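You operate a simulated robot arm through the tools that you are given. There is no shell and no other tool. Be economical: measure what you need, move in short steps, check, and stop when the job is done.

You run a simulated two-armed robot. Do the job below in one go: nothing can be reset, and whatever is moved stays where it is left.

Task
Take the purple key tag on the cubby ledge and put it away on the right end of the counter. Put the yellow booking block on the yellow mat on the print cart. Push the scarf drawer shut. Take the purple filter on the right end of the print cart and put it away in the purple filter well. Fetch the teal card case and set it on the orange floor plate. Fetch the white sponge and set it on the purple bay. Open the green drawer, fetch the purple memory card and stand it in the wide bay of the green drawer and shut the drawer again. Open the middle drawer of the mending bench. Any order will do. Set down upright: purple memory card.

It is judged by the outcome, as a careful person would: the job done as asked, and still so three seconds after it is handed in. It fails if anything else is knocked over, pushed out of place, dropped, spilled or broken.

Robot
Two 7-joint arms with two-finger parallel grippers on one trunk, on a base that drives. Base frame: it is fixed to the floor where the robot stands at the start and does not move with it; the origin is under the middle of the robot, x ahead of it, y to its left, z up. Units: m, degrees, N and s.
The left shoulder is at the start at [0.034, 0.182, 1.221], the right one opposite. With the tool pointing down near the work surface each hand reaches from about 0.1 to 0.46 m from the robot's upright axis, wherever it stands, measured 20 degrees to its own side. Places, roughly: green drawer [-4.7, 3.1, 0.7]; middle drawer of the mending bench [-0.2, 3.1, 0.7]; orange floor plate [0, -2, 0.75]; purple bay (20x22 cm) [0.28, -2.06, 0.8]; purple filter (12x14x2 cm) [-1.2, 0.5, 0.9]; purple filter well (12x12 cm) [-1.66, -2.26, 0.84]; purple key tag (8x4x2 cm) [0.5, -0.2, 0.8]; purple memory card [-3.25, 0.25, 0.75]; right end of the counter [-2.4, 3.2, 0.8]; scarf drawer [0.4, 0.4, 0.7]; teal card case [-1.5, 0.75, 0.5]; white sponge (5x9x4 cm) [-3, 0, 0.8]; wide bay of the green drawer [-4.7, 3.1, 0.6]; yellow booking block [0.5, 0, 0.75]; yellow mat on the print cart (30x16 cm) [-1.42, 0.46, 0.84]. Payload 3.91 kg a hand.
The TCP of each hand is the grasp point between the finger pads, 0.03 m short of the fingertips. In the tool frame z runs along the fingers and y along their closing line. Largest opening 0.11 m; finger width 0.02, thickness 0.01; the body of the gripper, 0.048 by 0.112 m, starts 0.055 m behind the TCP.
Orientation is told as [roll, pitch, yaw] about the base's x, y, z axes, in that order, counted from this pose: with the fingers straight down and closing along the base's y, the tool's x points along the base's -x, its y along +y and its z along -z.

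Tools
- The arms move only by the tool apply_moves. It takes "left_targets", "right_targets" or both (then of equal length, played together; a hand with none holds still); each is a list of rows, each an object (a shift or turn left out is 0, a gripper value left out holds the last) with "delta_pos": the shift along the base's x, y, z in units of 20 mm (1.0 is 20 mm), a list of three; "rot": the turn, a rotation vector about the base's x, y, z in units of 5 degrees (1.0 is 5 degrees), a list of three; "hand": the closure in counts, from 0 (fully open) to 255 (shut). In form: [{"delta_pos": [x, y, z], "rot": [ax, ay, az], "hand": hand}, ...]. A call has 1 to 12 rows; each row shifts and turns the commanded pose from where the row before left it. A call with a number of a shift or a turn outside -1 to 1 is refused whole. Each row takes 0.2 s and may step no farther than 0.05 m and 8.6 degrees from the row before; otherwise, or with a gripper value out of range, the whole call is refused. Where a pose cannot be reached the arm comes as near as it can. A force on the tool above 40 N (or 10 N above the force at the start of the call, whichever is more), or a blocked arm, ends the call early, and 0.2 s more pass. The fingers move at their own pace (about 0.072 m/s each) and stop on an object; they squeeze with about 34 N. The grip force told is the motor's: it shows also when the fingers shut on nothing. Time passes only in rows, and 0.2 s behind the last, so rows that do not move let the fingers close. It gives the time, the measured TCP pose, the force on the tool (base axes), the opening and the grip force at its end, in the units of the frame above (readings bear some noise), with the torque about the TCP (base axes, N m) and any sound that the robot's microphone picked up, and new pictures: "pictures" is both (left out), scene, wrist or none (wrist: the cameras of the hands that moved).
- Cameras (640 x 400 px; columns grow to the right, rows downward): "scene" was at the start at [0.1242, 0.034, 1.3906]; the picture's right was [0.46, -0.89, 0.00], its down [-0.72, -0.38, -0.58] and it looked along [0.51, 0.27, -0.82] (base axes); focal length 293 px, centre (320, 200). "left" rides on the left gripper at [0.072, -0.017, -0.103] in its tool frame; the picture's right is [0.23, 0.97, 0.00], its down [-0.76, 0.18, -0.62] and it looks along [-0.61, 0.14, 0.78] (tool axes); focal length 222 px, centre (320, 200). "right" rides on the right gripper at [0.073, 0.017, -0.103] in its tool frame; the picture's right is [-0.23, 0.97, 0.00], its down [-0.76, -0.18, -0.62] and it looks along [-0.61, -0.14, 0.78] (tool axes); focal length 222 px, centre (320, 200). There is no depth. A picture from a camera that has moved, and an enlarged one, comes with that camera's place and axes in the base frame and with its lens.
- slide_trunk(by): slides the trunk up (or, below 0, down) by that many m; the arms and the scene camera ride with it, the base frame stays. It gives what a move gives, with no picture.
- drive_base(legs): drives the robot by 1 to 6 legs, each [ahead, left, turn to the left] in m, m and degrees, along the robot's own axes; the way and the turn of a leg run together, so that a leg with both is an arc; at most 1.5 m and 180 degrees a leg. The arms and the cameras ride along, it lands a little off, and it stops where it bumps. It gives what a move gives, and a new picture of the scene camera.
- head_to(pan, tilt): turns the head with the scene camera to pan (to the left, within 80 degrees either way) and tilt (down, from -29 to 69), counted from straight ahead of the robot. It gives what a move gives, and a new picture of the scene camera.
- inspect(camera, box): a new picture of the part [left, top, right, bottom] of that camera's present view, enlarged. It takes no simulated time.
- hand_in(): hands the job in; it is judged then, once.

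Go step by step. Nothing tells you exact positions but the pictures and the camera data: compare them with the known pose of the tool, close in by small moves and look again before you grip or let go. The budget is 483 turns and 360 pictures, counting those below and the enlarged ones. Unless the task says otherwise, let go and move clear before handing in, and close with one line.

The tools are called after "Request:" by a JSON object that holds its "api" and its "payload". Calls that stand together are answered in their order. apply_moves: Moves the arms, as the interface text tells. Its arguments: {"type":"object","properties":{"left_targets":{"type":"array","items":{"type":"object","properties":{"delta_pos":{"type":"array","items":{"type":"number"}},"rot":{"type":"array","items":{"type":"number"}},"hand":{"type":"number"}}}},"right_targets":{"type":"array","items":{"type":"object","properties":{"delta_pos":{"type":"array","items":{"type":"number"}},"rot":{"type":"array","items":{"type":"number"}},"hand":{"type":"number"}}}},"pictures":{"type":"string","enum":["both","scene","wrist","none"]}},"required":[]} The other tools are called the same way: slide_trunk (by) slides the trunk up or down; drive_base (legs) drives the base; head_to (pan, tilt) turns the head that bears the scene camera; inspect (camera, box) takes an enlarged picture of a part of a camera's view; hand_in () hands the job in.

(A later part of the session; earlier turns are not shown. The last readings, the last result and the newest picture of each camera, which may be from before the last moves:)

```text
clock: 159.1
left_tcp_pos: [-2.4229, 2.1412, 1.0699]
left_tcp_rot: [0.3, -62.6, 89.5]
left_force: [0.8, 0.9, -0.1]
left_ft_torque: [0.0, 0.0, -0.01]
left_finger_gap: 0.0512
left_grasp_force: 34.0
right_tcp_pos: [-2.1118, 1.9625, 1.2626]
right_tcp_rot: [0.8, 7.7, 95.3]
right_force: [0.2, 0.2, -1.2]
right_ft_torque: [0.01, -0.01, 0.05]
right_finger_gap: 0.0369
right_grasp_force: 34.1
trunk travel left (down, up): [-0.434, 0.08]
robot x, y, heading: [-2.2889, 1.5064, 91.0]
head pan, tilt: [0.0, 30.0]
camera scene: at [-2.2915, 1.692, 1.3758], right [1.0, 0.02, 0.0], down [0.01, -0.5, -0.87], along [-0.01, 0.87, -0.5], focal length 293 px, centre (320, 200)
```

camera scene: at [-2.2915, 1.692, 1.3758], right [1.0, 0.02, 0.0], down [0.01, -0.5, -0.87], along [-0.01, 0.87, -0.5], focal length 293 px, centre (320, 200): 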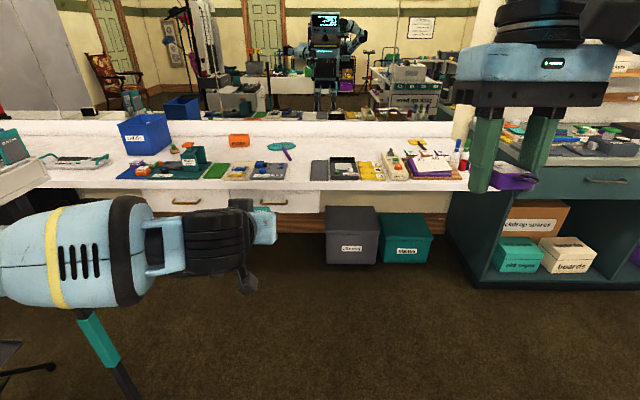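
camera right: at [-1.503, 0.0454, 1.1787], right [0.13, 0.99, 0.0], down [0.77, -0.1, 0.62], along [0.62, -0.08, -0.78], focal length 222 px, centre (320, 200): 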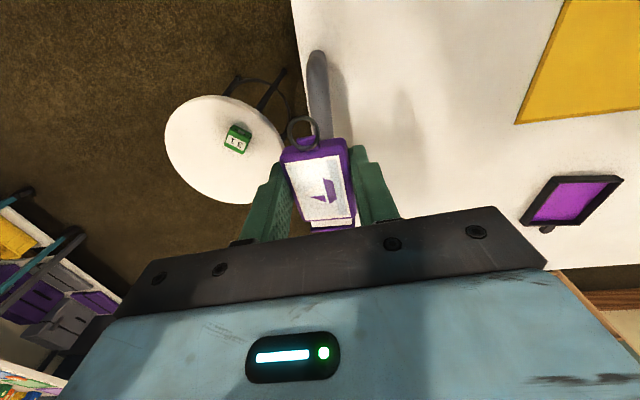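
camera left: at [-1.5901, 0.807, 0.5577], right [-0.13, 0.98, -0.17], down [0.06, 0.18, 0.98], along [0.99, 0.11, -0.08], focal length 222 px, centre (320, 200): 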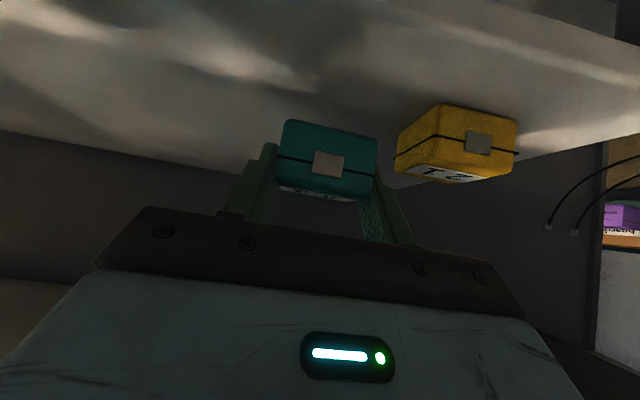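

Request:
{"api": "inspect", "payload": {"camera": "scene", "box": [100, 100, 300, 225]}}

Request:
{"api": "inspect", "payload": {"camera": "scene", "box": [290, 100, 490, 225]}}

```text
3.20 times, centred on (200, 162) of scene
camera zoom: at [-2.2915, 1.692, 1.3758], right [1.0, 0.02, 0.0], down [0.01, -0.5, -0.87], along [-0.01, 0.87, -0.5], focal length 936 px, centre (704, 320)
```

zoom: 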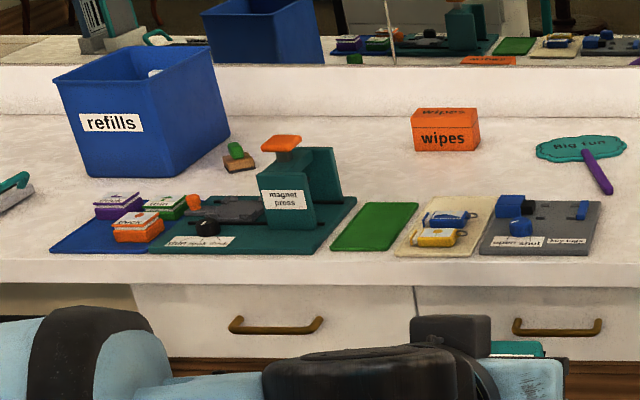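

```text
3.20 times, centred on (390, 162) of scene
camera zoom: at [-2.2915, 1.692, 1.3758], right [1.0, 0.02, 0.0], down [0.01, -0.5, -0.87], along [-0.01, 0.87, -0.5], focal length 936 px, centre (96, 320)
```

zoom: 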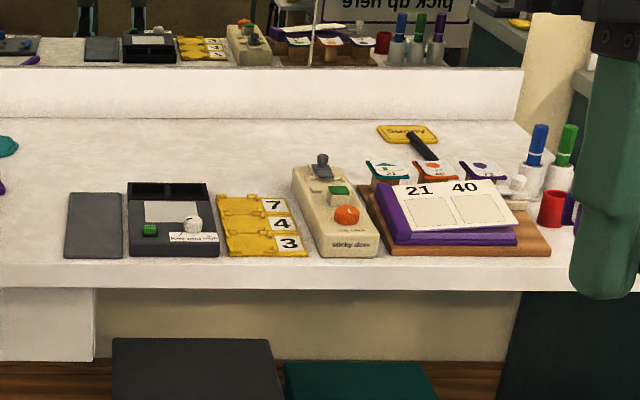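

Request:
{"api": "inspect", "payload": {"camera": "scene", "box": [220, 130, 320, 192]}}

```text
6.40 times, centred on (270, 161) of scene
camera zoom: at [-2.2915, 1.692, 1.3758], right [1.0, 0.02, 0.0], down [0.01, -0.5, -0.87], along [-0.01, 0.87, -0.5], focal length 1873 px, centre (640, 450)
```

zoom: 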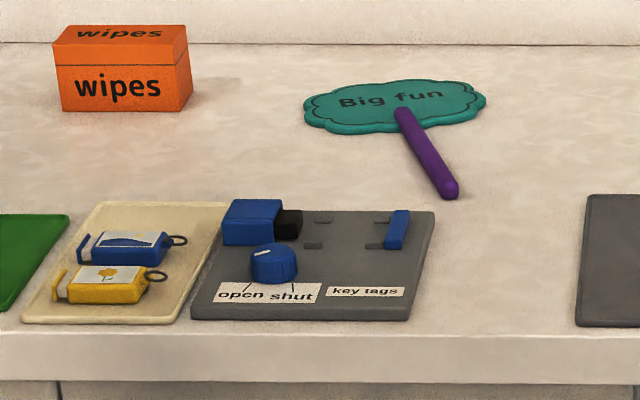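

There's clear counter near (-2.38, 3.12) between the "Big fun" sign and the grey pad; that matches the given spot. I'll tuck the left hand back and check how the tag sits in the right hand.

Request:
{"api": "apply_moves", "payload": {"left_targets": [{"delta_pos": [-0.5, -1, 0]}, {"delta_pos": [-0.5, -1, 0]}, {"delta_pos": [-0.5, -1, 0]}, {"delta_pos": [-0.5, -1, 0]}, {"delta_pos": [-0.5, -1, 0]}, {"delta_pos": [0, -1, 0]}, {"delta_pos": [0, -1, 0]}, {"delta_pos": [0, -1, 0]}], "right_targets": [{"delta_pos": [0, 1, -1]}, {"delta_pos": [0, 1, -1]}, {"delta_pos": [0, 1, -1]}, {"delta_pos": [0, 0, -1]}, {"delta_pos": [0, 0, -1]}, {"delta_pos": [0, 0, -1]}, {}, {}], "pictures": "both"}}

```text
clock: 160.9
left_tcp_pos: [-2.4729, 1.9815, 1.0709]
left_tcp_rot: [0.3, -62.7, 89.7]
left_force: [0.2, 0.9, -0.4]
left_ft_torque: [-0.02, -0.03, 0.01]
left_finger_gap: 0.0512
left_grasp_force: 34.5
right_tcp_pos: [-2.1111, 2.0225, 1.1436]
right_tcp_rot: [0.8, 7.7, 95.3]
right_force: [-0.2, -0.9, -0.2]
right_ft_torque: [0.03, 0.0, 0.0]
right_finger_gap: 0.0368
right_grasp_force: 33.5
trunk travel left (down, up): [-0.434, 0.08]
robot x, y, heading: [-2.2881, 1.5029, 91.0]
head pan, tilt: [0.0, 30.0]
camera scene: at [-2.2913, 1.6917, 1.3759], right [1.0, 0.01, 0.0], down [0.01, -0.5, -0.87], along [-0.01, 0.87, -0.5], focal length 293 px, centre (320, 200)
camera right: at [-2.1209, 1.9636, 1.2553], right [-0.99, 0.14, -0.02], down [0.11, 0.85, 0.51], along [0.08, 0.51, -0.86], focal length 222 px, centre (320, 200)
camera left: at [-2.4564, 1.8565, 1.0527], right [-0.97, -0.1, -0.2], down [-0.18, -0.2, 0.96], along [-0.14, 0.97, 0.18], focal length 222 px, centre (320, 200)
```

scene: 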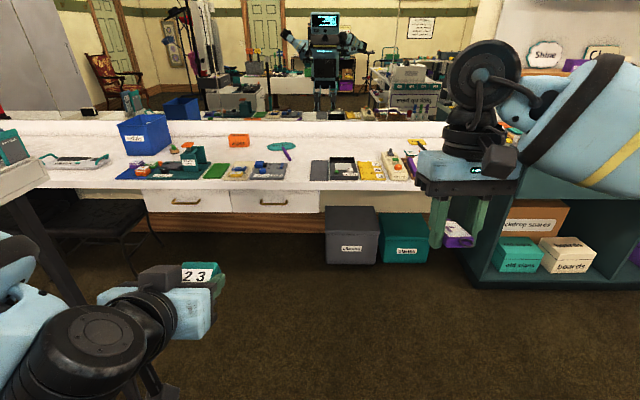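
right: 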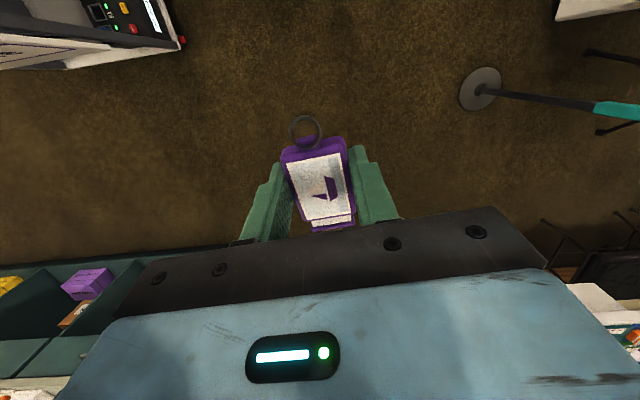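
left: 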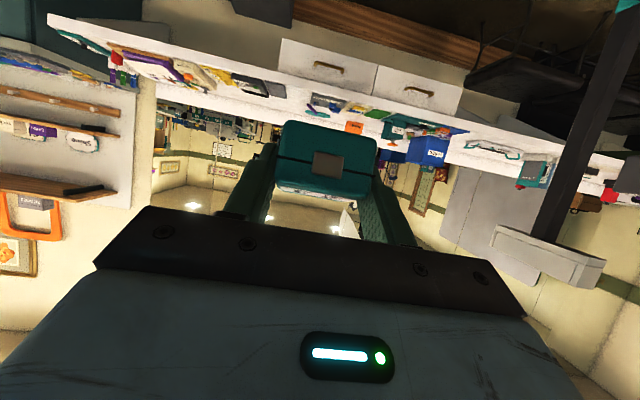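

A pole with a tray stands near (-2.89, 2.18), close to the left elbow's path. I'll sidestep right, pass it, then come back left.

Request:
{"api": "drive_base", "payload": {"legs": [[0, -0.17, -1], [0.5, 0, 0]]}}

Request:
{"api": "drive_base", "payload": {"legs": [[0.45, 0, 0], [0, 0.17, 0]]}}

Request:
{"api": "head_to", "payload": {"pan": 0, "tilt": 45}}

```text
clock: 165.5
left_tcp_pos: [-2.2897, 2.4843, 1.0699]
left_tcp_rot: [0.4, -62.6, 88.4]
left_force: [0.0, 0.2, 0.0]
left_ft_torque: [-0.02, -0.02, 0.0]
left_finger_gap: 0.051
left_grasp_force: 34.1
right_tcp_pos: [-1.9277, 2.5167, 1.1432]
right_tcp_rot: [0.8, 7.7, 94.0]
right_force: [-0.2, 0.7, 0.0]
right_ft_torque: [-0.02, 0.04, -0.02]
right_finger_gap: 0.0366
right_grasp_force: 34.2
trunk travel left (down, up): [-0.434, 0.08]
robot x, y, heading: [-2.1152, 2.0043, 89.2]
head pan, tilt: [0.0, 30.0]
camera scene: at [-2.1149, 2.191, 1.3758], right [1.0, -0.01, 0.0], down [0.0, -0.5, -0.87], along [0.01, 0.87, -0.5], focal length 293 px, centre (320, 200)
```

scene: 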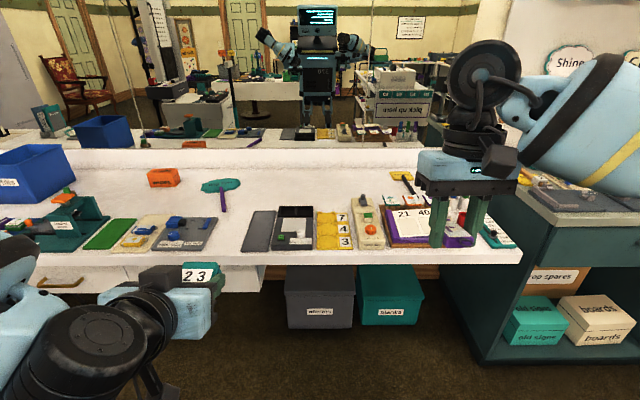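

```text
clock: 170.0
left_tcp_pos: [-2.4568, 2.9373, 1.0686]
left_tcp_rot: [0.3, -62.6, 88.3]
left_force: [0.9, -0.2, 0.5]
left_ft_torque: [0.02, -0.01, 0.0]
left_finger_gap: 0.0509
left_grasp_force: 33.5
right_tcp_pos: [-2.0948, 2.969, 1.1433]
right_tcp_rot: [0.9, 7.7, 94.0]
right_force: [0.1, -0.2, -1.2]
right_ft_torque: [0.03, -0.02, 0.03]
right_finger_gap: 0.0365
right_grasp_force: 33.8
trunk travel left (down, up): [-0.434, 0.08]
robot x, y, heading: [-2.2872, 2.4571, 89.7]
head pan, tilt: [0.0, 30.0]
camera scene: at [-2.2819, 2.643, 1.3758], right [1.0, -0.01, 0.0], down [0.0, -0.5, -0.87], along [0.01, 0.87, -0.5], focal length 293 px, centre (320, 200)
```

scene: 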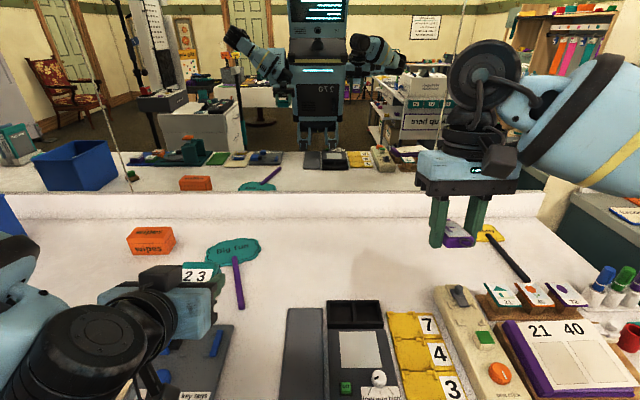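

```text
clock: 170.8
left_tcp_pos: [-2.4569, 2.9366, 1.0698]
left_tcp_rot: [0.3, -62.6, 88.3]
left_force: [0.1, 0.0, -0.4]
left_ft_torque: [0.01, -0.02, -0.01]
left_finger_gap: 0.051
left_grasp_force: 34.1
right_tcp_pos: [-2.0935, 2.9684, 1.1438]
right_tcp_rot: [0.8, 7.8, 94.0]
right_force: [0.1, 0.0, -0.8]
right_ft_torque: [-0.03, 0.02, 0.01]
right_finger_gap: 0.0364
right_grasp_force: 34.7
trunk travel left (down, up): [-0.434, 0.08]
robot x, y, heading: [-2.2837, 2.4617, 89.6]
head pan, tilt: [0.0, 45.0]
camera scene: at [-2.2818, 2.6338, 1.3533], right [1.0, -0.01, 0.0], down [0.0, -0.71, -0.71], along [0.0, 0.71, -0.71], focal length 293 px, centre (320, 200)
```

scene: 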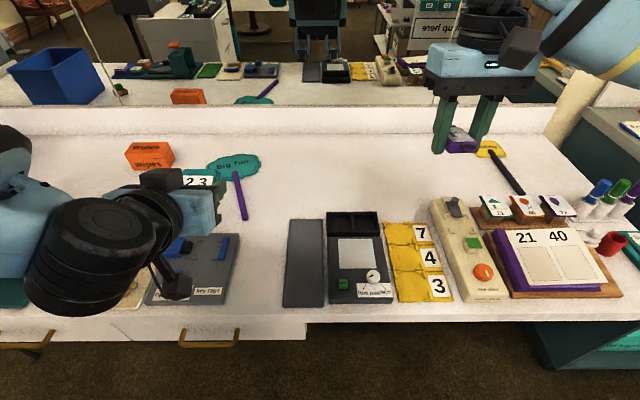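

I'll shift a bit left and closer, then move the right hand over the clear spot (-2.40, 3.17).

Request:
{"api": "apply_moves", "payload": {"left_targets": [{"delta_pos": [-1, 0, 0]}, {"delta_pos": [-1, 0, 0]}, {"delta_pos": [-1, 0, 0]}], "pictures": "none"}}

Request:
{"api": "drive_base", "payload": {"legs": [[0.12, 0.12, 0]]}}

Request:
{"api": "apply_moves", "payload": {"right_targets": [{"delta_pos": [-1, 0.5, 0], "rot": [0.72, 0, 0]}, {"delta_pos": [-1, 0.5, 0], "rot": [0.72, 0, 0]}, {"delta_pos": [-1, 0.5, 0]}, {"delta_pos": [-1, 0.5, 0]}, {"delta_pos": [-1, 0.5, 0]}, {"delta_pos": [-1, 0.3, 0]}, {"delta_pos": [-1, 0, 0]}, {"delta_pos": [-1, 0, -0.5]}, {"delta_pos": [-0.5, 0, -1]}, {"delta_pos": [0, 0, -1]}, {"delta_pos": [0, 0, -1]}, {"delta_pos": [0, 0, -1]}], "pictures": "both"}}

```text
clock: 171.6
left_tcp_pos: [-2.5167, 2.9378, 1.0698]
left_tcp_rot: [0.2, -62.6, 88.5]
left_force: [0.3, 0.3, -0.6]
left_ft_torque: [0.01, 0.0, -0.02]
left_finger_gap: 0.0511
left_grasp_force: 33.5
right_tcp_pos: [-2.0953, 2.9688, 1.1434]
right_tcp_rot: [0.8, 7.6, 93.9]
right_force: [0.0, 0.1, -0.8]
right_ft_torque: [-0.02, 0.01, -0.03]
right_finger_gap: 0.037
right_grasp_force: 34.6
trunk travel left (down, up): [-0.434, 0.08]
robot x, y, heading: [-2.2852, 2.4598, 89.8]
head pan, tilt: [0.0, 45.0]
```

```text
clock: 173.3
left_tcp_pos: [-2.6355, 3.0567, 1.0707]
left_tcp_rot: [0.3, -62.5, 88.3]
left_force: [0.1, -0.1, -1.0]
left_ft_torque: [-0.02, 0.04, -0.01]
left_finger_gap: 0.0512
left_grasp_force: 34.1
right_tcp_pos: [-2.213, 3.0894, 1.1441]
right_tcp_rot: [0.9, 7.7, 94.2]
right_force: [-1.0, -0.2, -0.2]
right_ft_torque: [0.01, -0.01, -0.01]
right_finger_gap: 0.0369
right_grasp_force: 34.2
trunk travel left (down, up): [-0.434, 0.08]
robot x, y, heading: [-2.3988, 2.575, 89.6]
head pan, tilt: [0.0, 45.0]
camera scene: at [-2.4002, 2.7535, 1.3532], right [1.0, -0.01, 0.0], down [0.0, -0.71, -0.71], along [0.0, 0.71, -0.71], focal length 293 px, centre (320, 200)
```

scene: 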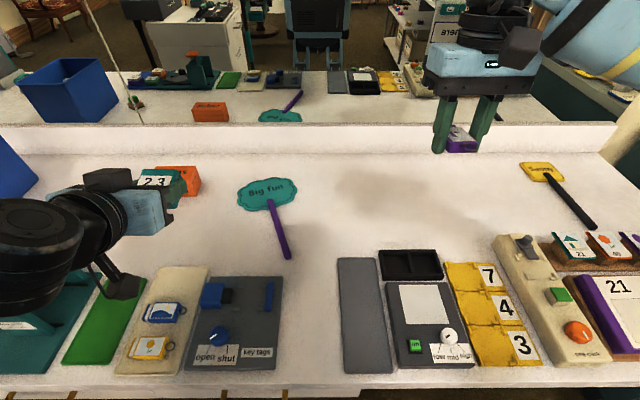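

```text
clock: 175.9
left_tcp_pos: [-2.6344, 3.0578, 1.07]
left_tcp_rot: [0.3, -62.6, 88.3]
left_force: [0.2, -0.4, -0.3]
left_ft_torque: [-0.01, -0.02, -0.02]
left_finger_gap: 0.0511
left_grasp_force: 34.1
right_tcp_pos: [-2.3832, 3.1455, 1.0529]
right_tcp_rot: [0.4, 0.6, 94.0]
right_force: [0.1, 0.0, 0.2]
right_ft_torque: [-0.02, 0.01, -0.02]
right_finger_gap: 0.037
right_grasp_force: 34.0
trunk travel left (down, up): [-0.434, 0.08]
robot x, y, heading: [-2.3989, 2.576, 89.7]
head pan, tilt: [0.0, 45.0]
camera scene: at [-2.4001, 2.7536, 1.3532], right [1.0, -0.01, 0.0], down [0.0, -0.71, -0.71], along [0.0, 0.71, -0.71], focal length 293 px, centre (320, 200)
camera right: at [-2.3939, 3.0737, 1.1561], right [-0.99, 0.16, 0.0], down [0.13, 0.78, 0.61], along [0.09, 0.61, -0.79], focal length 222 px, centre (320, 200)
```

scene: 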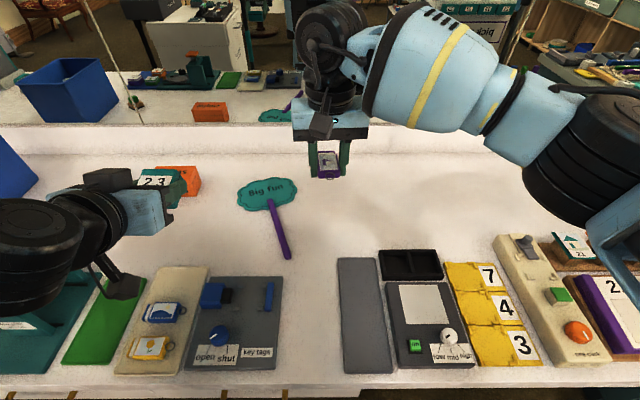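
right: 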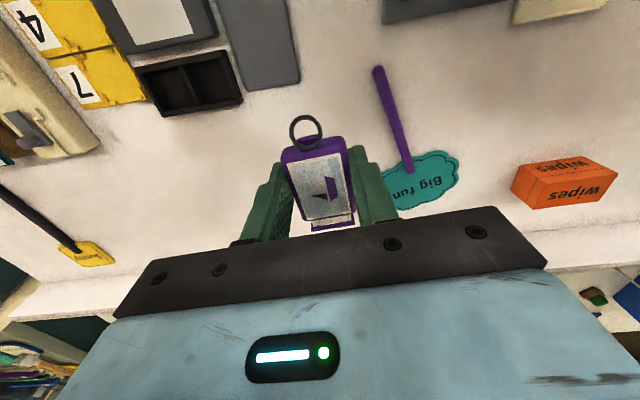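

Request:
{"api": "inspect", "payload": {"camera": "scene", "box": [270, 110, 380, 200]}}

Request:
{"api": "inspect", "payload": {"camera": "right", "box": [220, 100, 420, 240]}}

```text
4.44 times, centred on (325, 155) of scene
camera zoom: at [-2.4001, 2.7536, 1.3532], right [1.0, -0.01, 0.0], down [0.0, -0.71, -0.71], along [0.0, 0.71, -0.71], focal length 1300 px, centre (298, 400)
```

zoom: 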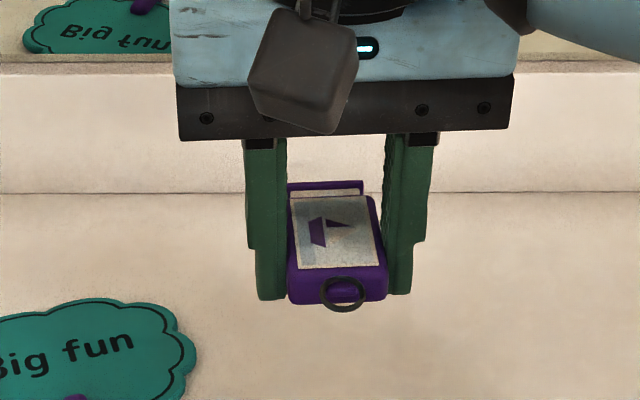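

```text
2.86 times, centred on (320, 170) of right
camera zoom: at [-2.3939, 3.0737, 1.1561], right [-0.99, 0.16, 0.0], down [0.13, 0.78, 0.61], along [0.09, 0.61, -0.79], focal length 635 px, centre (320, 286)
```

zoom: 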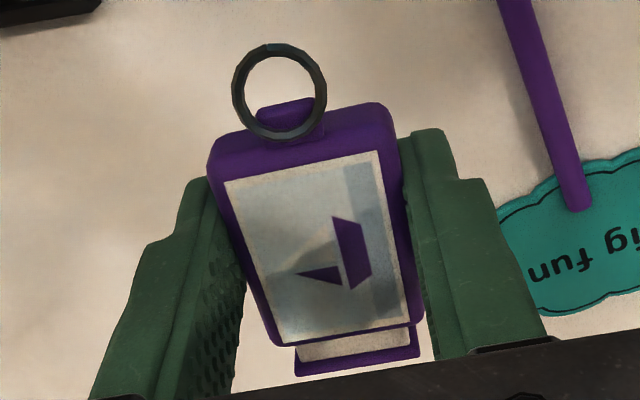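

Tag is nearly flat in the grip. Move to (-2.39, 3.175) and lower.

Request:
{"api": "apply_moves", "payload": {"right_targets": [{"delta_pos": [-0.2, 0.7, -1]}, {"delta_pos": [0, 0.8, -1]}, {"delta_pos": [0, 0, -1]}, {"delta_pos": [0, 0, -1]}, {"delta_pos": [0, 0, -1]}, {"delta_pos": [0, 0, -1]}, {"delta_pos": [0, 0, -1]}, {"delta_pos": [0, 0, -1]}, {"delta_pos": [0, 0, -1]}], "pictures": "both"}}

```text
clock: 177.9
left_tcp_pos: [-2.635, 3.0564, 1.069]
left_tcp_rot: [0.3, -62.6, 88.3]
left_force: [-0.3, -0.3, -0.5]
left_ft_torque: [-0.02, -0.01, -0.02]
left_finger_gap: 0.051
left_grasp_force: 33.8
right_tcp_pos: [-2.3856, 3.1745, 0.8715]
right_tcp_rot: [0.3, 0.4, 94.1]
right_force: [-0.8, 1.0, -0.7]
right_ft_torque: [0.01, -0.03, 0.03]
right_finger_gap: 0.0366
right_grasp_force: 33.9
trunk travel left (down, up): [-0.434, 0.08]
robot x, y, heading: [-2.3995, 2.5746, 89.6]
head pan, tilt: [0.0, 45.0]
camera scene: at [-2.4003, 2.7536, 1.3532], right [1.0, -0.01, 0.0], down [0.0, -0.71, -0.71], along [0.0, 0.71, -0.71], focal length 293 px, centre (320, 200)
camera right: at [-2.3975, 3.1026, 0.9764], right [-0.99, 0.16, 0.0], down [0.13, 0.78, 0.61], along [0.09, 0.61, -0.79], focal length 222 px, centre (320, 200)
```

scene: 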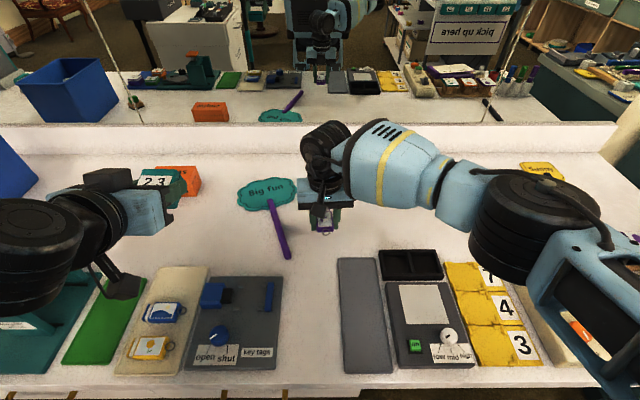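
right: 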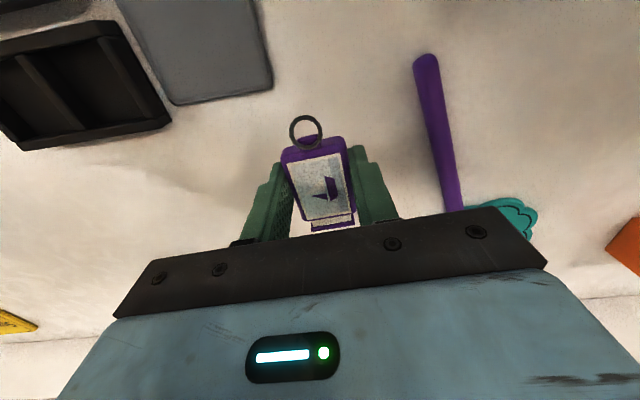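

Nearly down; descend in small steps until light contact.

Request:
{"api": "apply_moves", "payload": {"right_targets": [{"delta_pos": [0, 0, -0.4]}, {"delta_pos": [0, 0, -0.3]}, {"delta_pos": [0, 0, -0.3]}, {"delta_pos": [0, 0, -0.3]}, {"delta_pos": [0, 0, -0.2]}, {"delta_pos": [0, 0, -0.2]}, {"delta_pos": [0, 0, -0.2]}], "pictures": "wrist"}}

```text
clock: 179.5
left_tcp_pos: [-2.635, 3.0567, 1.0698]
left_tcp_rot: [0.3, -62.5, 88.4]
left_force: [0.5, 0.4, -0.7]
left_ft_torque: [-0.01, -0.02, 0.0]
left_finger_gap: 0.0512
left_grasp_force: 33.7
right_tcp_pos: [-2.3865, 3.1753, 0.8356]
right_tcp_rot: [0.3, 0.6, 93.9]
right_force: [0.6, 0.2, -0.2]
right_ft_torque: [-0.02, 0.0, 0.0]
right_finger_gap: 0.0368
right_grasp_force: 34.1
trunk travel left (down, up): [-0.434, 0.08]
robot x, y, heading: [-2.4016, 2.579, 89.5]
head pan, tilt: [0.0, 45.0]
camera right: at [-2.3976, 3.1033, 0.9387], right [-0.99, 0.16, 0.0], down [0.13, 0.78, 0.61], along [0.1, 0.61, -0.79], focal length 222 px, centre (320, 200)
```

right: 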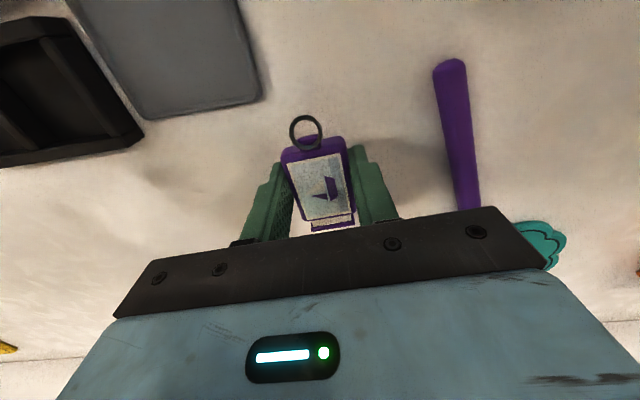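

Request:
{"api": "apply_moves", "payload": {"right_targets": [{"delta_pos": [0, 0, -0.2]}, {"delta_pos": [0, 0, -0.2]}, {"delta_pos": [0, 0, -0.2]}, {"delta_pos": [0, 0, -0.2]}, {"delta_pos": [0, 0, -0.2]}], "pictures": "wrist"}}

```text
clock: 180.7
left_tcp_pos: [-2.6342, 3.0566, 1.07]
left_tcp_rot: [0.3, -62.7, 88.4]
left_force: [0.0, 0.7, 0.0]
left_ft_torque: [-0.02, 0.02, -0.03]
left_finger_gap: 0.0511
left_grasp_force: 33.8
right_tcp_pos: [-2.3866, 3.1757, 0.8144]
right_tcp_rot: [0.2, 0.6, 94.1]
right_force: [-0.2, -0.5, -0.8]
right_ft_torque: [0.04, -0.02, 0.0]
right_finger_gap: 0.0367
right_grasp_force: 34.3
trunk travel left (down, up): [-0.434, 0.08]
robot x, y, heading: [-2.3997, 2.5762, 89.7]
head pan, tilt: [0.0, 45.0]
camera right: at [-2.3974, 3.1033, 0.9187], right [-0.99, 0.16, 0.0], down [0.13, 0.78, 0.61], along [0.09, 0.61, -0.79], focal length 222 px, centre (320, 200)
```

right: 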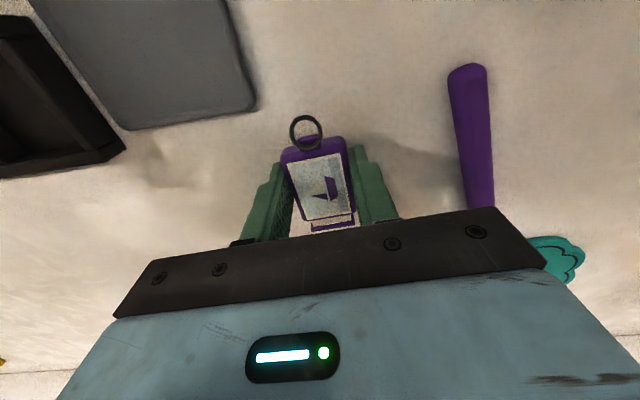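

Request:
{"api": "apply_moves", "payload": {"right_targets": [{"delta_pos": [0, 0, -0.2]}, {"delta_pos": [0, 0, -0.2]}, {"delta_pos": [0, 0, -0.2]}, {"delta_pos": [0, 0, -0.2]}, {"delta_pos": [0, 0, -0.2]}, {"delta_pos": [0, 0, -0.2]}], "pictures": "wrist"}}

```text
clock: 181.6
left_tcp_pos: [-2.6339, 3.0542, 1.0721]
left_tcp_rot: [0.2, -62.8, 88.2]
left_force: [0.7, 0.2, -0.9]
left_ft_torque: [-0.01, 0.02, -0.01]
left_finger_gap: 0.0513
left_grasp_force: 33.9
right_tcp_pos: [-2.388, 3.1744, 0.8104]
right_tcp_rot: [0.3, 0.3, 93.9]
right_force: [5.5, -15.0, 25.4]
right_ft_torque: [-0.2, -0.74, -0.45]
right_finger_gap: 0.0366
right_grasp_force: 34.3
trunk travel left (down, up): [-0.434, 0.08]
robot x, y, heading: [-2.398, 2.5722, 89.7]
head pan, tilt: [0.0, 45.0]
stopped in row 4 (right hand): the force on the tool passed its limit at 45 N (the readings are from after the stop); the commanded pose is now the measured one
camera right: at [-2.398, 3.1026, 0.9133], right [-0.99, 0.16, 0.0], down [0.13, 0.77, 0.62], along [0.1, 0.61, -0.79], focal length 222 px, centre (320, 200)
```

right: 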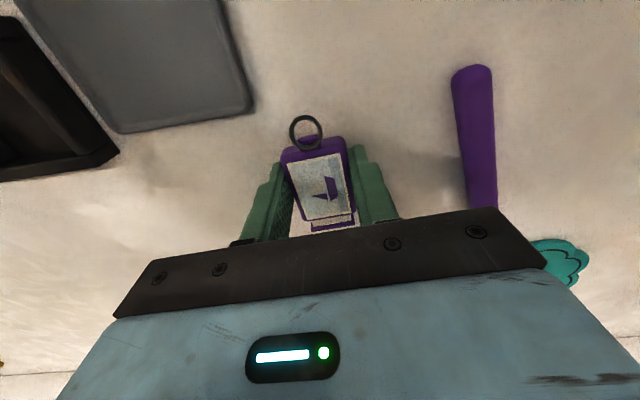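

Contact (counter ≈0.78). Release gently and lift.

Request:
{"api": "apply_moves", "payload": {"right_targets": [{"delta_pos": [0, 0, 0.1]}, {"hand": 130}, {}, {"delta_pos": [0, 0, 0.3]}, {"delta_pos": [0, 0, 0.7]}, {"delta_pos": [0, 0, 1]}, {"delta_pos": [0, 0, 1]}, {"delta_pos": [0, 0, 1]}, {"delta_pos": [0, 0, 1]}, {"delta_pos": [0, 0, 1]}], "pictures": "wrist"}}

```text
clock: 183.8
left_tcp_pos: [-2.635, 3.0573, 1.071]
left_tcp_rot: [0.4, -62.7, 88.3]
left_force: [-1.0, 0.0, -0.7]
left_ft_torque: [0.01, 0.01, 0.0]
left_finger_gap: 0.0513
left_grasp_force: 33.8
right_tcp_pos: [-2.3865, 3.1764, 0.9283]
right_tcp_rot: [0.3, 0.3, 94.0]
right_force: [0.2, -1.1, -0.7]
right_ft_torque: [0.03, 0.01, 0.0]
right_finger_gap: 0.0541
right_grasp_force: 0.0
trunk travel left (down, up): [-0.434, 0.08]
robot x, y, heading: [-2.4001, 2.5758, 89.9]
head pan, tilt: [0.0, 45.0]
camera right: at [-2.3975, 3.1042, 1.0316], right [-0.99, 0.16, 0.0], down [0.13, 0.78, 0.62], along [0.09, 0.61, -0.79], focal length 222 px, centre (320, 200)
```

right: 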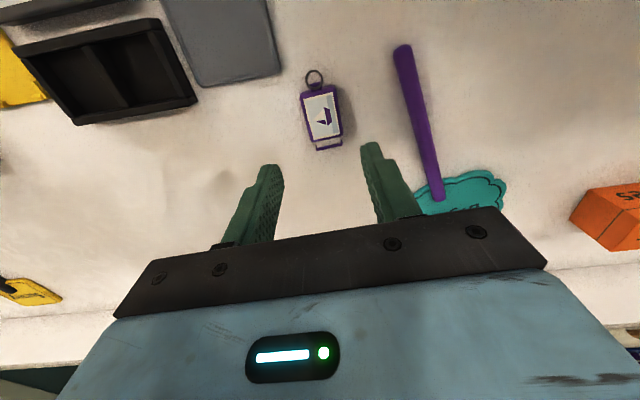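

Tag is in place. Retract the right hand, then strafe right along the bench toward the mending bench.

Request:
{"api": "apply_moves", "payload": {"right_targets": [{"delta_pos": [0, -0.5, 1]}, {"delta_pos": [0, -1, 1]}, {"delta_pos": [0, -1, 1]}, {"delta_pos": [0.5, -1, 1]}, {"delta_pos": [1, -1, 0]}, {"delta_pos": [1, -1, 0]}, {"delta_pos": [1, -1, 0]}, {"delta_pos": [1, -1, 0]}, {"delta_pos": [1, 0, 0]}], "pictures": "none"}}

Request:
{"api": "drive_base", "payload": {"legs": [[-0.15, -0.2, 0], [0, -0.9, 0]]}}

Request:
{"api": "head_to", "payload": {"pan": -35, "tilt": 35}}

```text
clock: 185.8
left_tcp_pos: [-2.6326, 3.0562, 1.0707]
left_tcp_rot: [0.4, -62.5, 88.3]
left_force: [0.3, 0.1, -1.3]
left_ft_torque: [-0.01, -0.02, -0.02]
left_finger_gap: 0.051
left_grasp_force: 34.0
right_tcp_pos: [-2.2762, 3.0269, 1.0078]
right_tcp_rot: [0.3, 0.3, 94.0]
right_force: [-0.3, -0.1, -0.3]
right_ft_torque: [0.03, 0.04, 0.03]
right_finger_gap: 0.0539
right_grasp_force: 0.2
trunk travel left (down, up): [-0.434, 0.08]
robot x, y, heading: [-2.3971, 2.576, 89.7]
head pan, tilt: [0.0, 45.0]
```

```text
clock: 196.0
left_tcp_pos: [-1.5429, 2.8995, 1.07]
left_tcp_rot: [0.2, -62.6, 88.7]
left_force: [-0.4, -0.6, -0.4]
left_ft_torque: [-0.03, -0.01, -0.01]
left_finger_gap: 0.0511
left_grasp_force: 34.3
right_tcp_pos: [-1.1849, 2.8716, 1.0086]
right_tcp_rot: [0.3, 0.3, 94.2]
right_force: [-0.3, 0.2, 0.3]
right_ft_torque: [-0.02, -0.01, 0.01]
right_finger_gap: 0.0537
right_grasp_force: 0.1
trunk travel left (down, up): [-0.434, 0.08]
robot x, y, heading: [-1.3079, 2.419, 90.2]
head pan, tilt: [0.0, 45.0]
camera scene: at [-1.3072, 2.5969, 1.3532], right [1.0, 0.0, 0.0], down [0.0, -0.71, -0.71], along [0.0, 0.71, -0.71], focal length 293 px, centre (320, 200)
```

scene: 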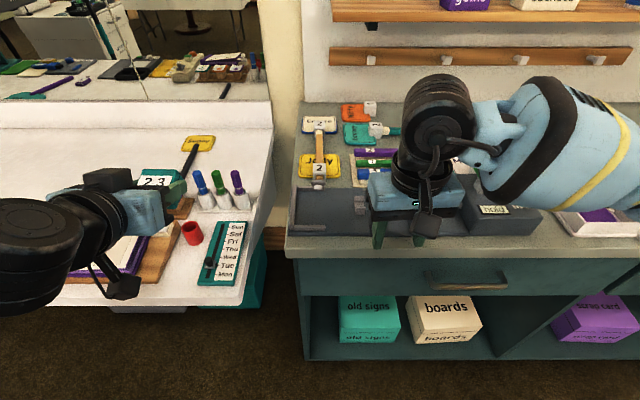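

```text
clock: 197.0
left_tcp_pos: [-1.543, 2.8986, 1.0709]
left_tcp_rot: [0.4, -62.6, 88.6]
left_force: [-0.5, 0.5, -1.0]
left_ft_torque: [-0.03, -0.01, -0.01]
left_finger_gap: 0.051
left_grasp_force: 33.6
right_tcp_pos: [-1.1854, 2.8722, 1.0081]
right_tcp_rot: [0.2, 0.3, 94.2]
right_force: [0.0, -0.5, 0.1]
right_ft_torque: [0.03, -0.02, 0.01]
right_finger_gap: 0.0541
right_grasp_force: 0.0
trunk travel left (down, up): [-0.434, 0.08]
robot x, y, heading: [-1.3076, 2.4245, 89.7]
head pan, tilt: [-35.0, 35.0]
camera scene: at [-1.2569, 2.5877, 1.368], right [0.82, -0.57, 0.0], down [-0.33, -0.47, -0.82], along [0.47, 0.67, -0.57], focal length 293 px, centre (320, 200)
```

scene: 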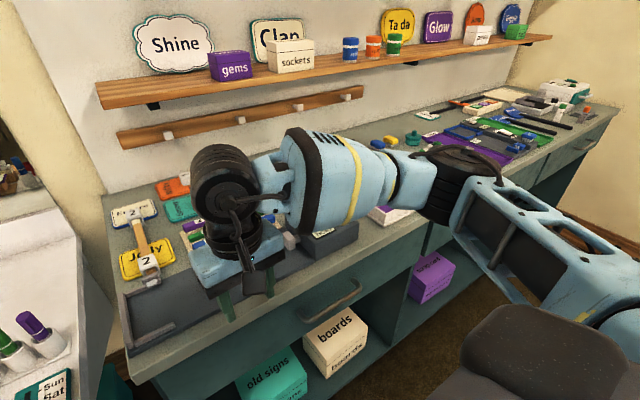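

The bench drawers run along +x; the middle drawer should be near x=-0.2. Drive right another ~1 m.

Request:
{"api": "drive_base", "payload": {"legs": [[-0.05, -0.95, 0]]}}

Request:
{"api": "head_to", "payload": {"pan": 0, "tilt": 45}}

```text
clock: 205.7
left_tcp_pos: [-0.5926, 2.8454, 1.0699]
left_tcp_rot: [0.3, -62.6, 88.4]
left_force: [0.2, -0.5, -0.2]
left_ft_torque: [-0.01, 0.0, -0.02]
left_finger_gap: 0.0513
left_grasp_force: 34.1
right_tcp_pos: [-0.2339, 2.8168, 1.0088]
right_tcp_rot: [0.3, 0.3, 94.0]
right_force: [0.1, -0.6, -0.3]
right_ft_torque: [-0.01, 0.01, -0.01]
right_finger_gap: 0.0539
right_grasp_force: 0.0
trunk travel left (down, up): [-0.434, 0.08]
robot x, y, heading: [-0.3584, 2.3676, 89.8]
head pan, tilt: [-35.0, 35.0]
camera scene: at [-0.3067, 2.5332, 1.368], right [0.82, -0.58, 0.0], down [-0.33, -0.47, -0.82], along [0.47, 0.67, -0.57], focal length 293 px, centre (320, 200)
```

scene: 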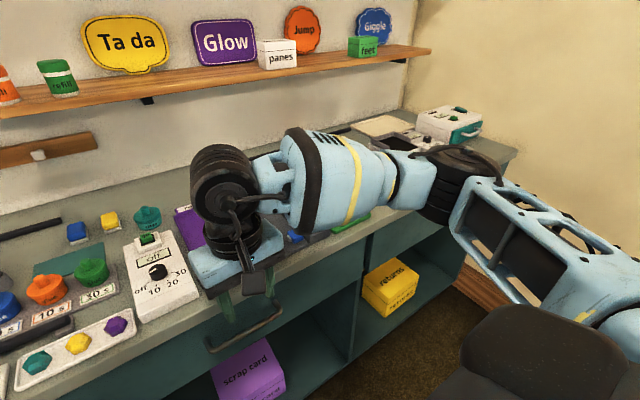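

```text
clock: 206.7
left_tcp_pos: [-0.5919, 2.8458, 1.0707]
left_tcp_rot: [0.3, -62.5, 88.3]
left_force: [-0.4, 1.0, -0.8]
left_ft_torque: [-0.01, -0.03, 0.0]
left_finger_gap: 0.0511
left_grasp_force: 34.0
right_tcp_pos: [-0.2341, 2.8171, 1.0075]
right_tcp_rot: [0.4, 0.4, 94.0]
right_force: [-0.6, 0.3, 0.2]
right_ft_torque: [-0.01, -0.01, 0.01]
right_finger_gap: 0.0539
right_grasp_force: 0.0
trunk travel left (down, up): [-0.434, 0.08]
robot x, y, heading: [-0.3557, 2.3659, 89.7]
head pan, tilt: [0.0, 45.0]
camera scene: at [-0.357, 2.5427, 1.3532], right [1.0, -0.01, 0.0], down [0.0, -0.71, -0.71], along [0.0, 0.71, -0.71], focal length 293 px, centre (320, 200)
```

scene: 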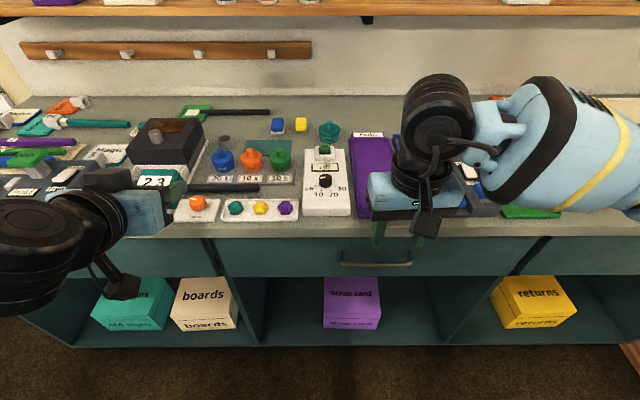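

This is the middle drawer; its handle bar is at about (-0.23, 2.92, 0.76), running along x. I'll turn the right wrist so the fingers close along y, to grip the bar.

Request:
{"api": "apply_moves", "payload": {"right_targets": [{"rot": [0, 0, -1]}, {"rot": [0, 0, -1]}, {"rot": [0, 0, -1]}, {"rot": [0, 0, -1]}, {"rot": [0, 0, -1]}, {"rot": [0, 0, -1]}, {"rot": [0, 0, -1]}, {"rot": [0, 0, -1]}, {"rot": [0, 0, -1]}, {"rot": [0, 0, -1]}, {"rot": [0, 0, -1]}, {"rot": [0, 0, -1]}], "pictures": "none"}}

Request:
{"api": "apply_moves", "payload": {"right_targets": [{"rot": [0, 0, -1], "hand": 0}, {"rot": [0, 0, -1]}, {"rot": [0, 0, -1]}, {"rot": [0, 0, -1]}, {"rot": [0, 0, -1]}, {"rot": [0, 0, -0.8]}, {"delta_pos": [0, 0, -1]}, {"delta_pos": [0, 0, -1]}, {"delta_pos": [0, 0, -1]}], "pictures": "both"}}

```text
clock: 209.3
left_tcp_pos: [-0.5913, 2.8463, 1.0708]
left_tcp_rot: [0.3, -62.5, 88.4]
left_force: [0.2, -0.5, -0.6]
left_ft_torque: [-0.03, -0.01, 0.0]
left_finger_gap: 0.0511
left_grasp_force: 34.3
right_tcp_pos: [-0.2347, 2.8169, 1.0087]
right_tcp_rot: [0.5, 0.3, 34.0]
right_force: [1.3, 0.1, 0.1]
right_ft_torque: [0.02, -0.01, -0.01]
right_finger_gap: 0.054
right_grasp_force: 0.0
trunk travel left (down, up): [-0.434, 0.08]
robot x, y, heading: [-0.3551, 2.363, 89.7]
head pan, tilt: [0.0, 45.0]
```

```text
clock: 211.3
left_tcp_pos: [-0.5918, 2.8469, 1.0702]
left_tcp_rot: [0.2, -62.6, 88.4]
left_force: [-0.6, 0.4, -0.3]
left_ft_torque: [-0.03, -0.01, -0.02]
left_finger_gap: 0.0511
left_grasp_force: 34.1
right_tcp_pos: [-0.233, 2.8164, 0.9482]
right_tcp_rot: [0.4, 0.4, 4.9]
right_force: [-0.7, -0.2, 0.6]
right_ft_torque: [0.02, 0.0, -0.02]
right_finger_gap: 0.1102
right_grasp_force: 0.1
trunk travel left (down, up): [-0.434, 0.08]
robot x, y, heading: [-0.3543, 2.3652, 89.5]
head pan, tilt: [0.0, 45.0]
camera scene: at [-0.357, 2.5428, 1.3532], right [1.0, -0.01, 0.0], down [0.0, -0.71, -0.71], along [0.0, 0.71, -0.71], focal length 293 px, centre (320, 200)
camera right: at [-0.3067, 2.8276, 1.0516], right [0.14, 0.99, 0.01], down [0.78, -0.11, 0.62], along [0.61, -0.08, -0.79], focal length 222 px, centre (320, 200)
```

scene: 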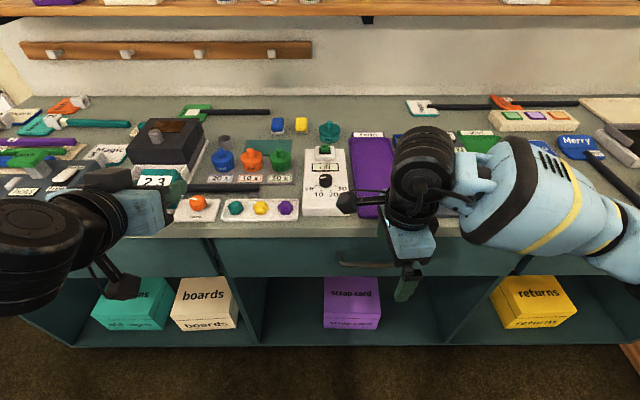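
right: 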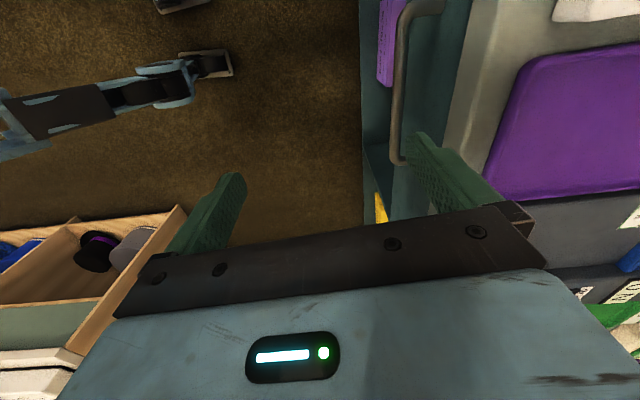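

Handle bar at ≈(-0.225, 2.914, 0.775). Set narrow opening, align and come above it.

Request:
{"api": "apply_moves", "payload": {"right_targets": [{"delta_pos": [0.2, 1, 0], "rot": [0, 0, -0.98], "hand": 165}, {"delta_pos": [0.2, 1, 0]}, {"delta_pos": [0, 1, 0]}, {"delta_pos": [0, 1, 0]}, {"delta_pos": [0, 0.85, -1]}, {"delta_pos": [0, 0, -1]}, {"delta_pos": [0, 0, -1]}], "pictures": "both"}}

```text
clock: 212.8
left_tcp_pos: [-0.5908, 2.8451, 1.0708]
left_tcp_rot: [0.2, -62.7, 88.4]
left_force: [-0.4, -0.8, -0.3]
left_ft_torque: [0.0, -0.02, 0.02]
left_finger_gap: 0.051
left_grasp_force: 34.3
right_tcp_pos: [-0.2251, 2.9166, 0.9096]
right_tcp_rot: [1.2, 0.6, 0.1]
right_force: [3.3, -10.8, 20.2]
right_ft_torque: [0.05, -0.27, -0.07]
right_finger_gap: 0.0342
right_grasp_force: 0.1
trunk travel left (down, up): [-0.434, 0.08]
robot x, y, heading: [-0.3566, 2.3659, 89.6]
head pan, tilt: [0.0, 45.0]
stopped in row 7 (right hand): the force on the tool passed its limit at 52 N (the readings are from after the stop); the commanded pose is now the measured one
camera scene: at [-0.3568, 2.541, 1.3536], right [1.0, -0.01, 0.0], down [-0.01, -0.71, -0.71], along [0.01, 0.71, -0.71], focal length 293 px, centre (320, 200)
camera right: at [-0.2967, 2.9315, 1.0135], right [0.22, 0.97, 0.02], down [0.77, -0.19, 0.61], along [0.6, -0.12, -0.79], focal length 222 px, centre (320, 200)
```

scene: 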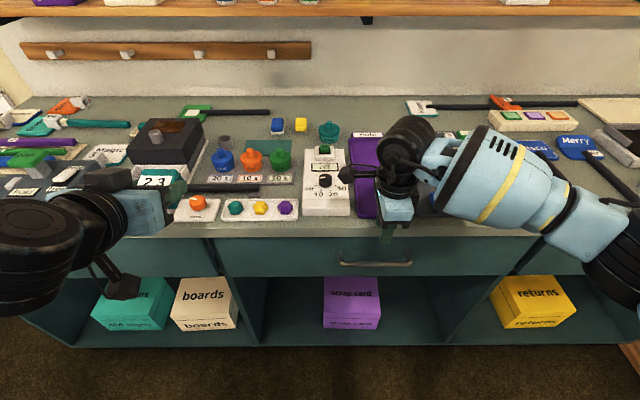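
right: 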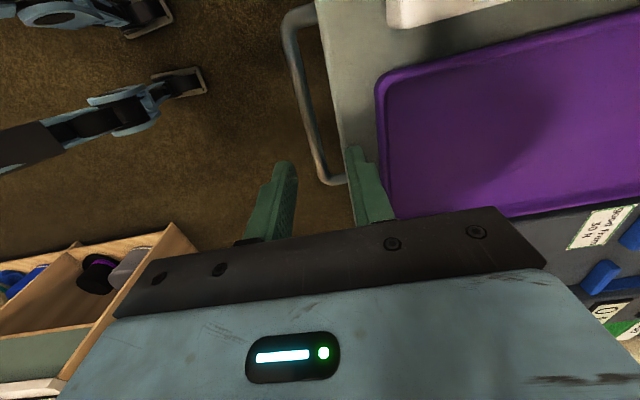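

The bench top is at z≈0.88 and would block the palm. Better: point the fingers forward and grip the bar from the front. Pull back and roll the hand.

Request:
{"api": "apply_moves", "payload": {"right_targets": [{"delta_pos": [0, -0.3, 0.5]}, {"delta_pos": [0, -1, 0]}, {"delta_pos": [0, -1, 0], "rot": [1, 0, 0]}, {"delta_pos": [0, -1, 0], "rot": [1, 0, 0]}, {"delta_pos": [0, -1, 0], "rot": [1, 0, 0]}, {"delta_pos": [0, -1, 0], "rot": [1, 0, 0]}, {"delta_pos": [0, 0, -1], "rot": [1, 0, 0]}, {"delta_pos": [0, 0, -1], "rot": [1, 0, 0]}, {"delta_pos": [0, 0, -1], "rot": [1, 0, 0]}, {"delta_pos": [0, 0, -1], "rot": [1, 0, 0]}, {"delta_pos": [0, 0, 0], "rot": [1, 0, 0]}, {"delta_pos": [0, 0, 0], "rot": [1, 0, 0]}], "pictures": "none"}}

Request:
{"api": "apply_moves", "payload": {"right_targets": [{"rot": [1, 0, 0]}, {"rot": [1, 0, 0]}, {"rot": [1, 0, 0]}, {"rot": [1, 0, 0]}, {"rot": [1, 0, 0], "hand": 100}, {"rot": [1, 0, 0]}], "pictures": "both"}}

```text
clock: 215.4
left_tcp_pos: [-0.592, 2.8462, 1.0695]
left_tcp_rot: [0.3, -62.5, 88.3]
left_force: [0.3, 0.1, 0.4]
left_ft_torque: [0.0, 0.02, 0.0]
left_finger_gap: 0.051
left_grasp_force: 33.9
right_tcp_pos: [-0.2288, 2.8121, 0.8371]
right_tcp_rot: [51.1, 0.4, 0.4]
right_force: [0.6, 0.1, -0.4]
right_ft_torque: [-0.04, 0.02, 0.01]
right_finger_gap: 0.0388
right_grasp_force: 0.1
trunk travel left (down, up): [-0.434, 0.08]
robot x, y, heading: [-0.3551, 2.3662, 89.9]
head pan, tilt: [0.0, 45.0]
```

```text
clock: 216.8
left_tcp_pos: [-0.5917, 2.8458, 1.0707]
left_tcp_rot: [0.3, -62.6, 88.4]
left_force: [0.4, -0.5, -0.7]
left_ft_torque: [0.01, 0.0, -0.02]
left_finger_gap: 0.051
left_grasp_force: 34.2
right_tcp_pos: [-0.3132, 2.8042, 0.8964]
right_tcp_rot: [81.2, 0.0, 0.4]
right_force: [0.2, -0.3, -0.2]
right_ft_torque: [0.01, 0.0, -0.01]
right_finger_gap: 0.0671
right_grasp_force: 0.0
right hand out of reach, approached as far as the arm can: row 1, 2, 3, 4, 5, 6
trunk travel left (down, up): [-0.434, 0.08]
robot x, y, heading: [-0.3557, 2.3675, 89.6]
head pan, tilt: [0.0, 45.0]
camera scene: at [-0.3575, 2.5427, 1.3532], right [1.0, -0.01, 0.0], down [0.0, -0.71, -0.71], along [0.01, 0.71, -0.71], focal length 293 px, centre (320, 200)
camera right: at [-0.3847, 2.7044, 0.928], right [0.23, 0.15, 0.96], down [0.77, -0.64, -0.08], along [0.6, 0.75, -0.26], focal length 222 px, centre (320, 200)
```

scene: 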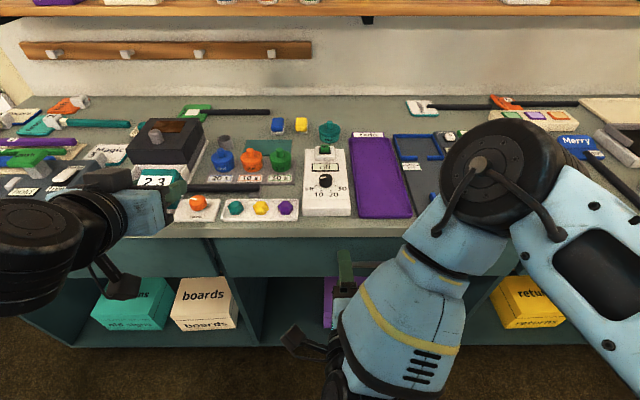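
right: 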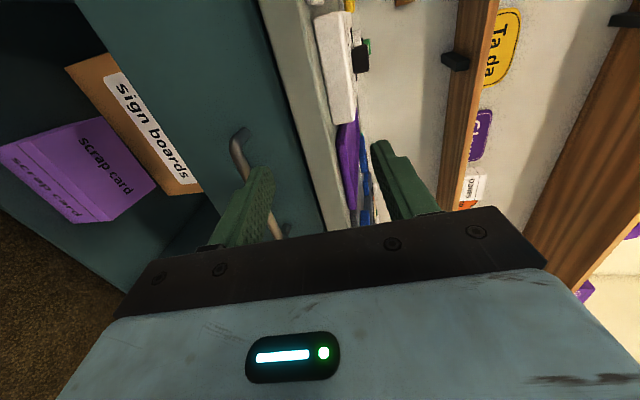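

Orientation works. Lower the trunk so the hand comes to handle height.

Request:
{"api": "slide_trunk", "payload": {"by": -0.13}}

Request:
{"api": "apply_moves", "payload": {"right_targets": [{"delta_pos": [1, -0.3, 0]}, {"delta_pos": [1, 0, 0]}, {"delta_pos": [1, 0, 0]}, {"delta_pos": [1, 0, 0]}, {"delta_pos": [0.3, 0, 0]}], "pictures": "both"}}

```text
clock: 218.4
left_tcp_pos: [-0.591, 2.8479, 0.8668]
left_tcp_rot: [-0.1, -52.5, 88.7]
left_force: [-0.1, 0.2, -0.5]
left_ft_torque: [0.0, -0.02, -0.01]
left_finger_gap: 0.0511
left_grasp_force: 34.3
right_tcp_pos: [-0.3134, 2.8044, 0.7607]
right_tcp_rot: [79.9, 0.0, 0.6]
right_force: [-0.5, 0.1, 0.5]
right_ft_torque: [-0.02, 0.0, 0.01]
right_finger_gap: 0.0671
right_grasp_force: 0.2
trunk travel left (down, up): [-0.304, 0.21]
robot x, y, heading: [-0.3573, 2.369, 89.5]
head pan, tilt: [0.0, 45.0]
```

```text
clock: 219.6
left_tcp_pos: [-0.5917, 2.8465, 0.865]
left_tcp_rot: [-0.1, -52.5, 88.5]
left_force: [0.3, 0.0, 0.9]
left_ft_torque: [-0.05, -0.02, 0.01]
left_finger_gap: 0.051
left_grasp_force: 34.2
right_tcp_pos: [-0.2766, 2.8093, 0.797]
right_tcp_rot: [79.7, 0.0, 0.4]
right_force: [-0.1, -0.9, -0.2]
right_ft_torque: [-0.04, 0.0, 0.0]
right_finger_gap: 0.0668
right_grasp_force: 0.1
right hand out of reach, approached as far as the arm can: row 1, 2, 3, 4, 5
trunk travel left (down, up): [-0.304, 0.21]
robot x, y, heading: [-0.3567, 2.3636, 89.6]
head pan, tilt: [0.0, 45.0]
camera scene: at [-0.3566, 2.5914, 1.2119], right [1.0, -0.01, 0.0], down [0.0, -0.71, -0.71], along [0.0, 0.71, -0.71], focal length 293 px, centre (320, 200)
camera right: at [-0.348, 2.7109, 0.831], right [0.23, 0.18, 0.96], down [0.77, -0.64, -0.06], along [0.6, 0.75, -0.28], focal length 222 px, centre (320, 200)
```

scene: 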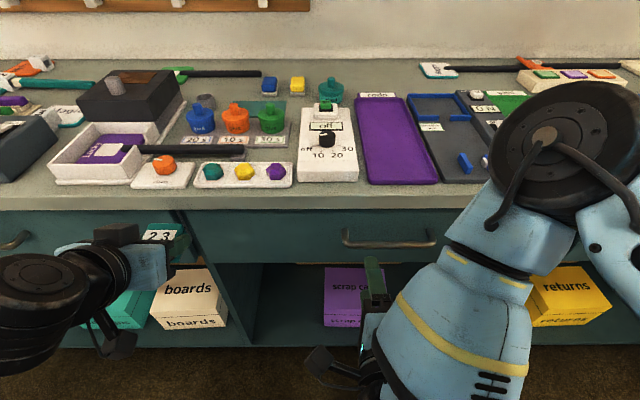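
right: 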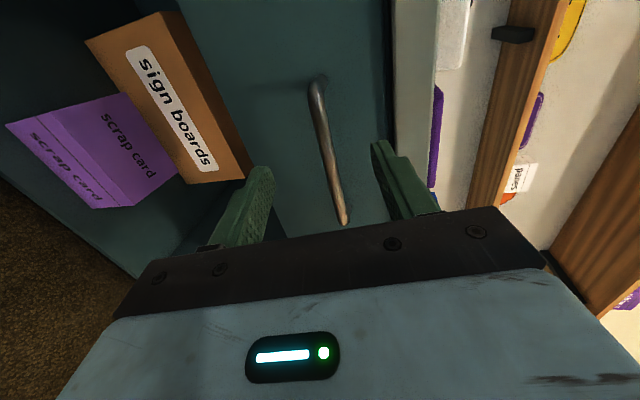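

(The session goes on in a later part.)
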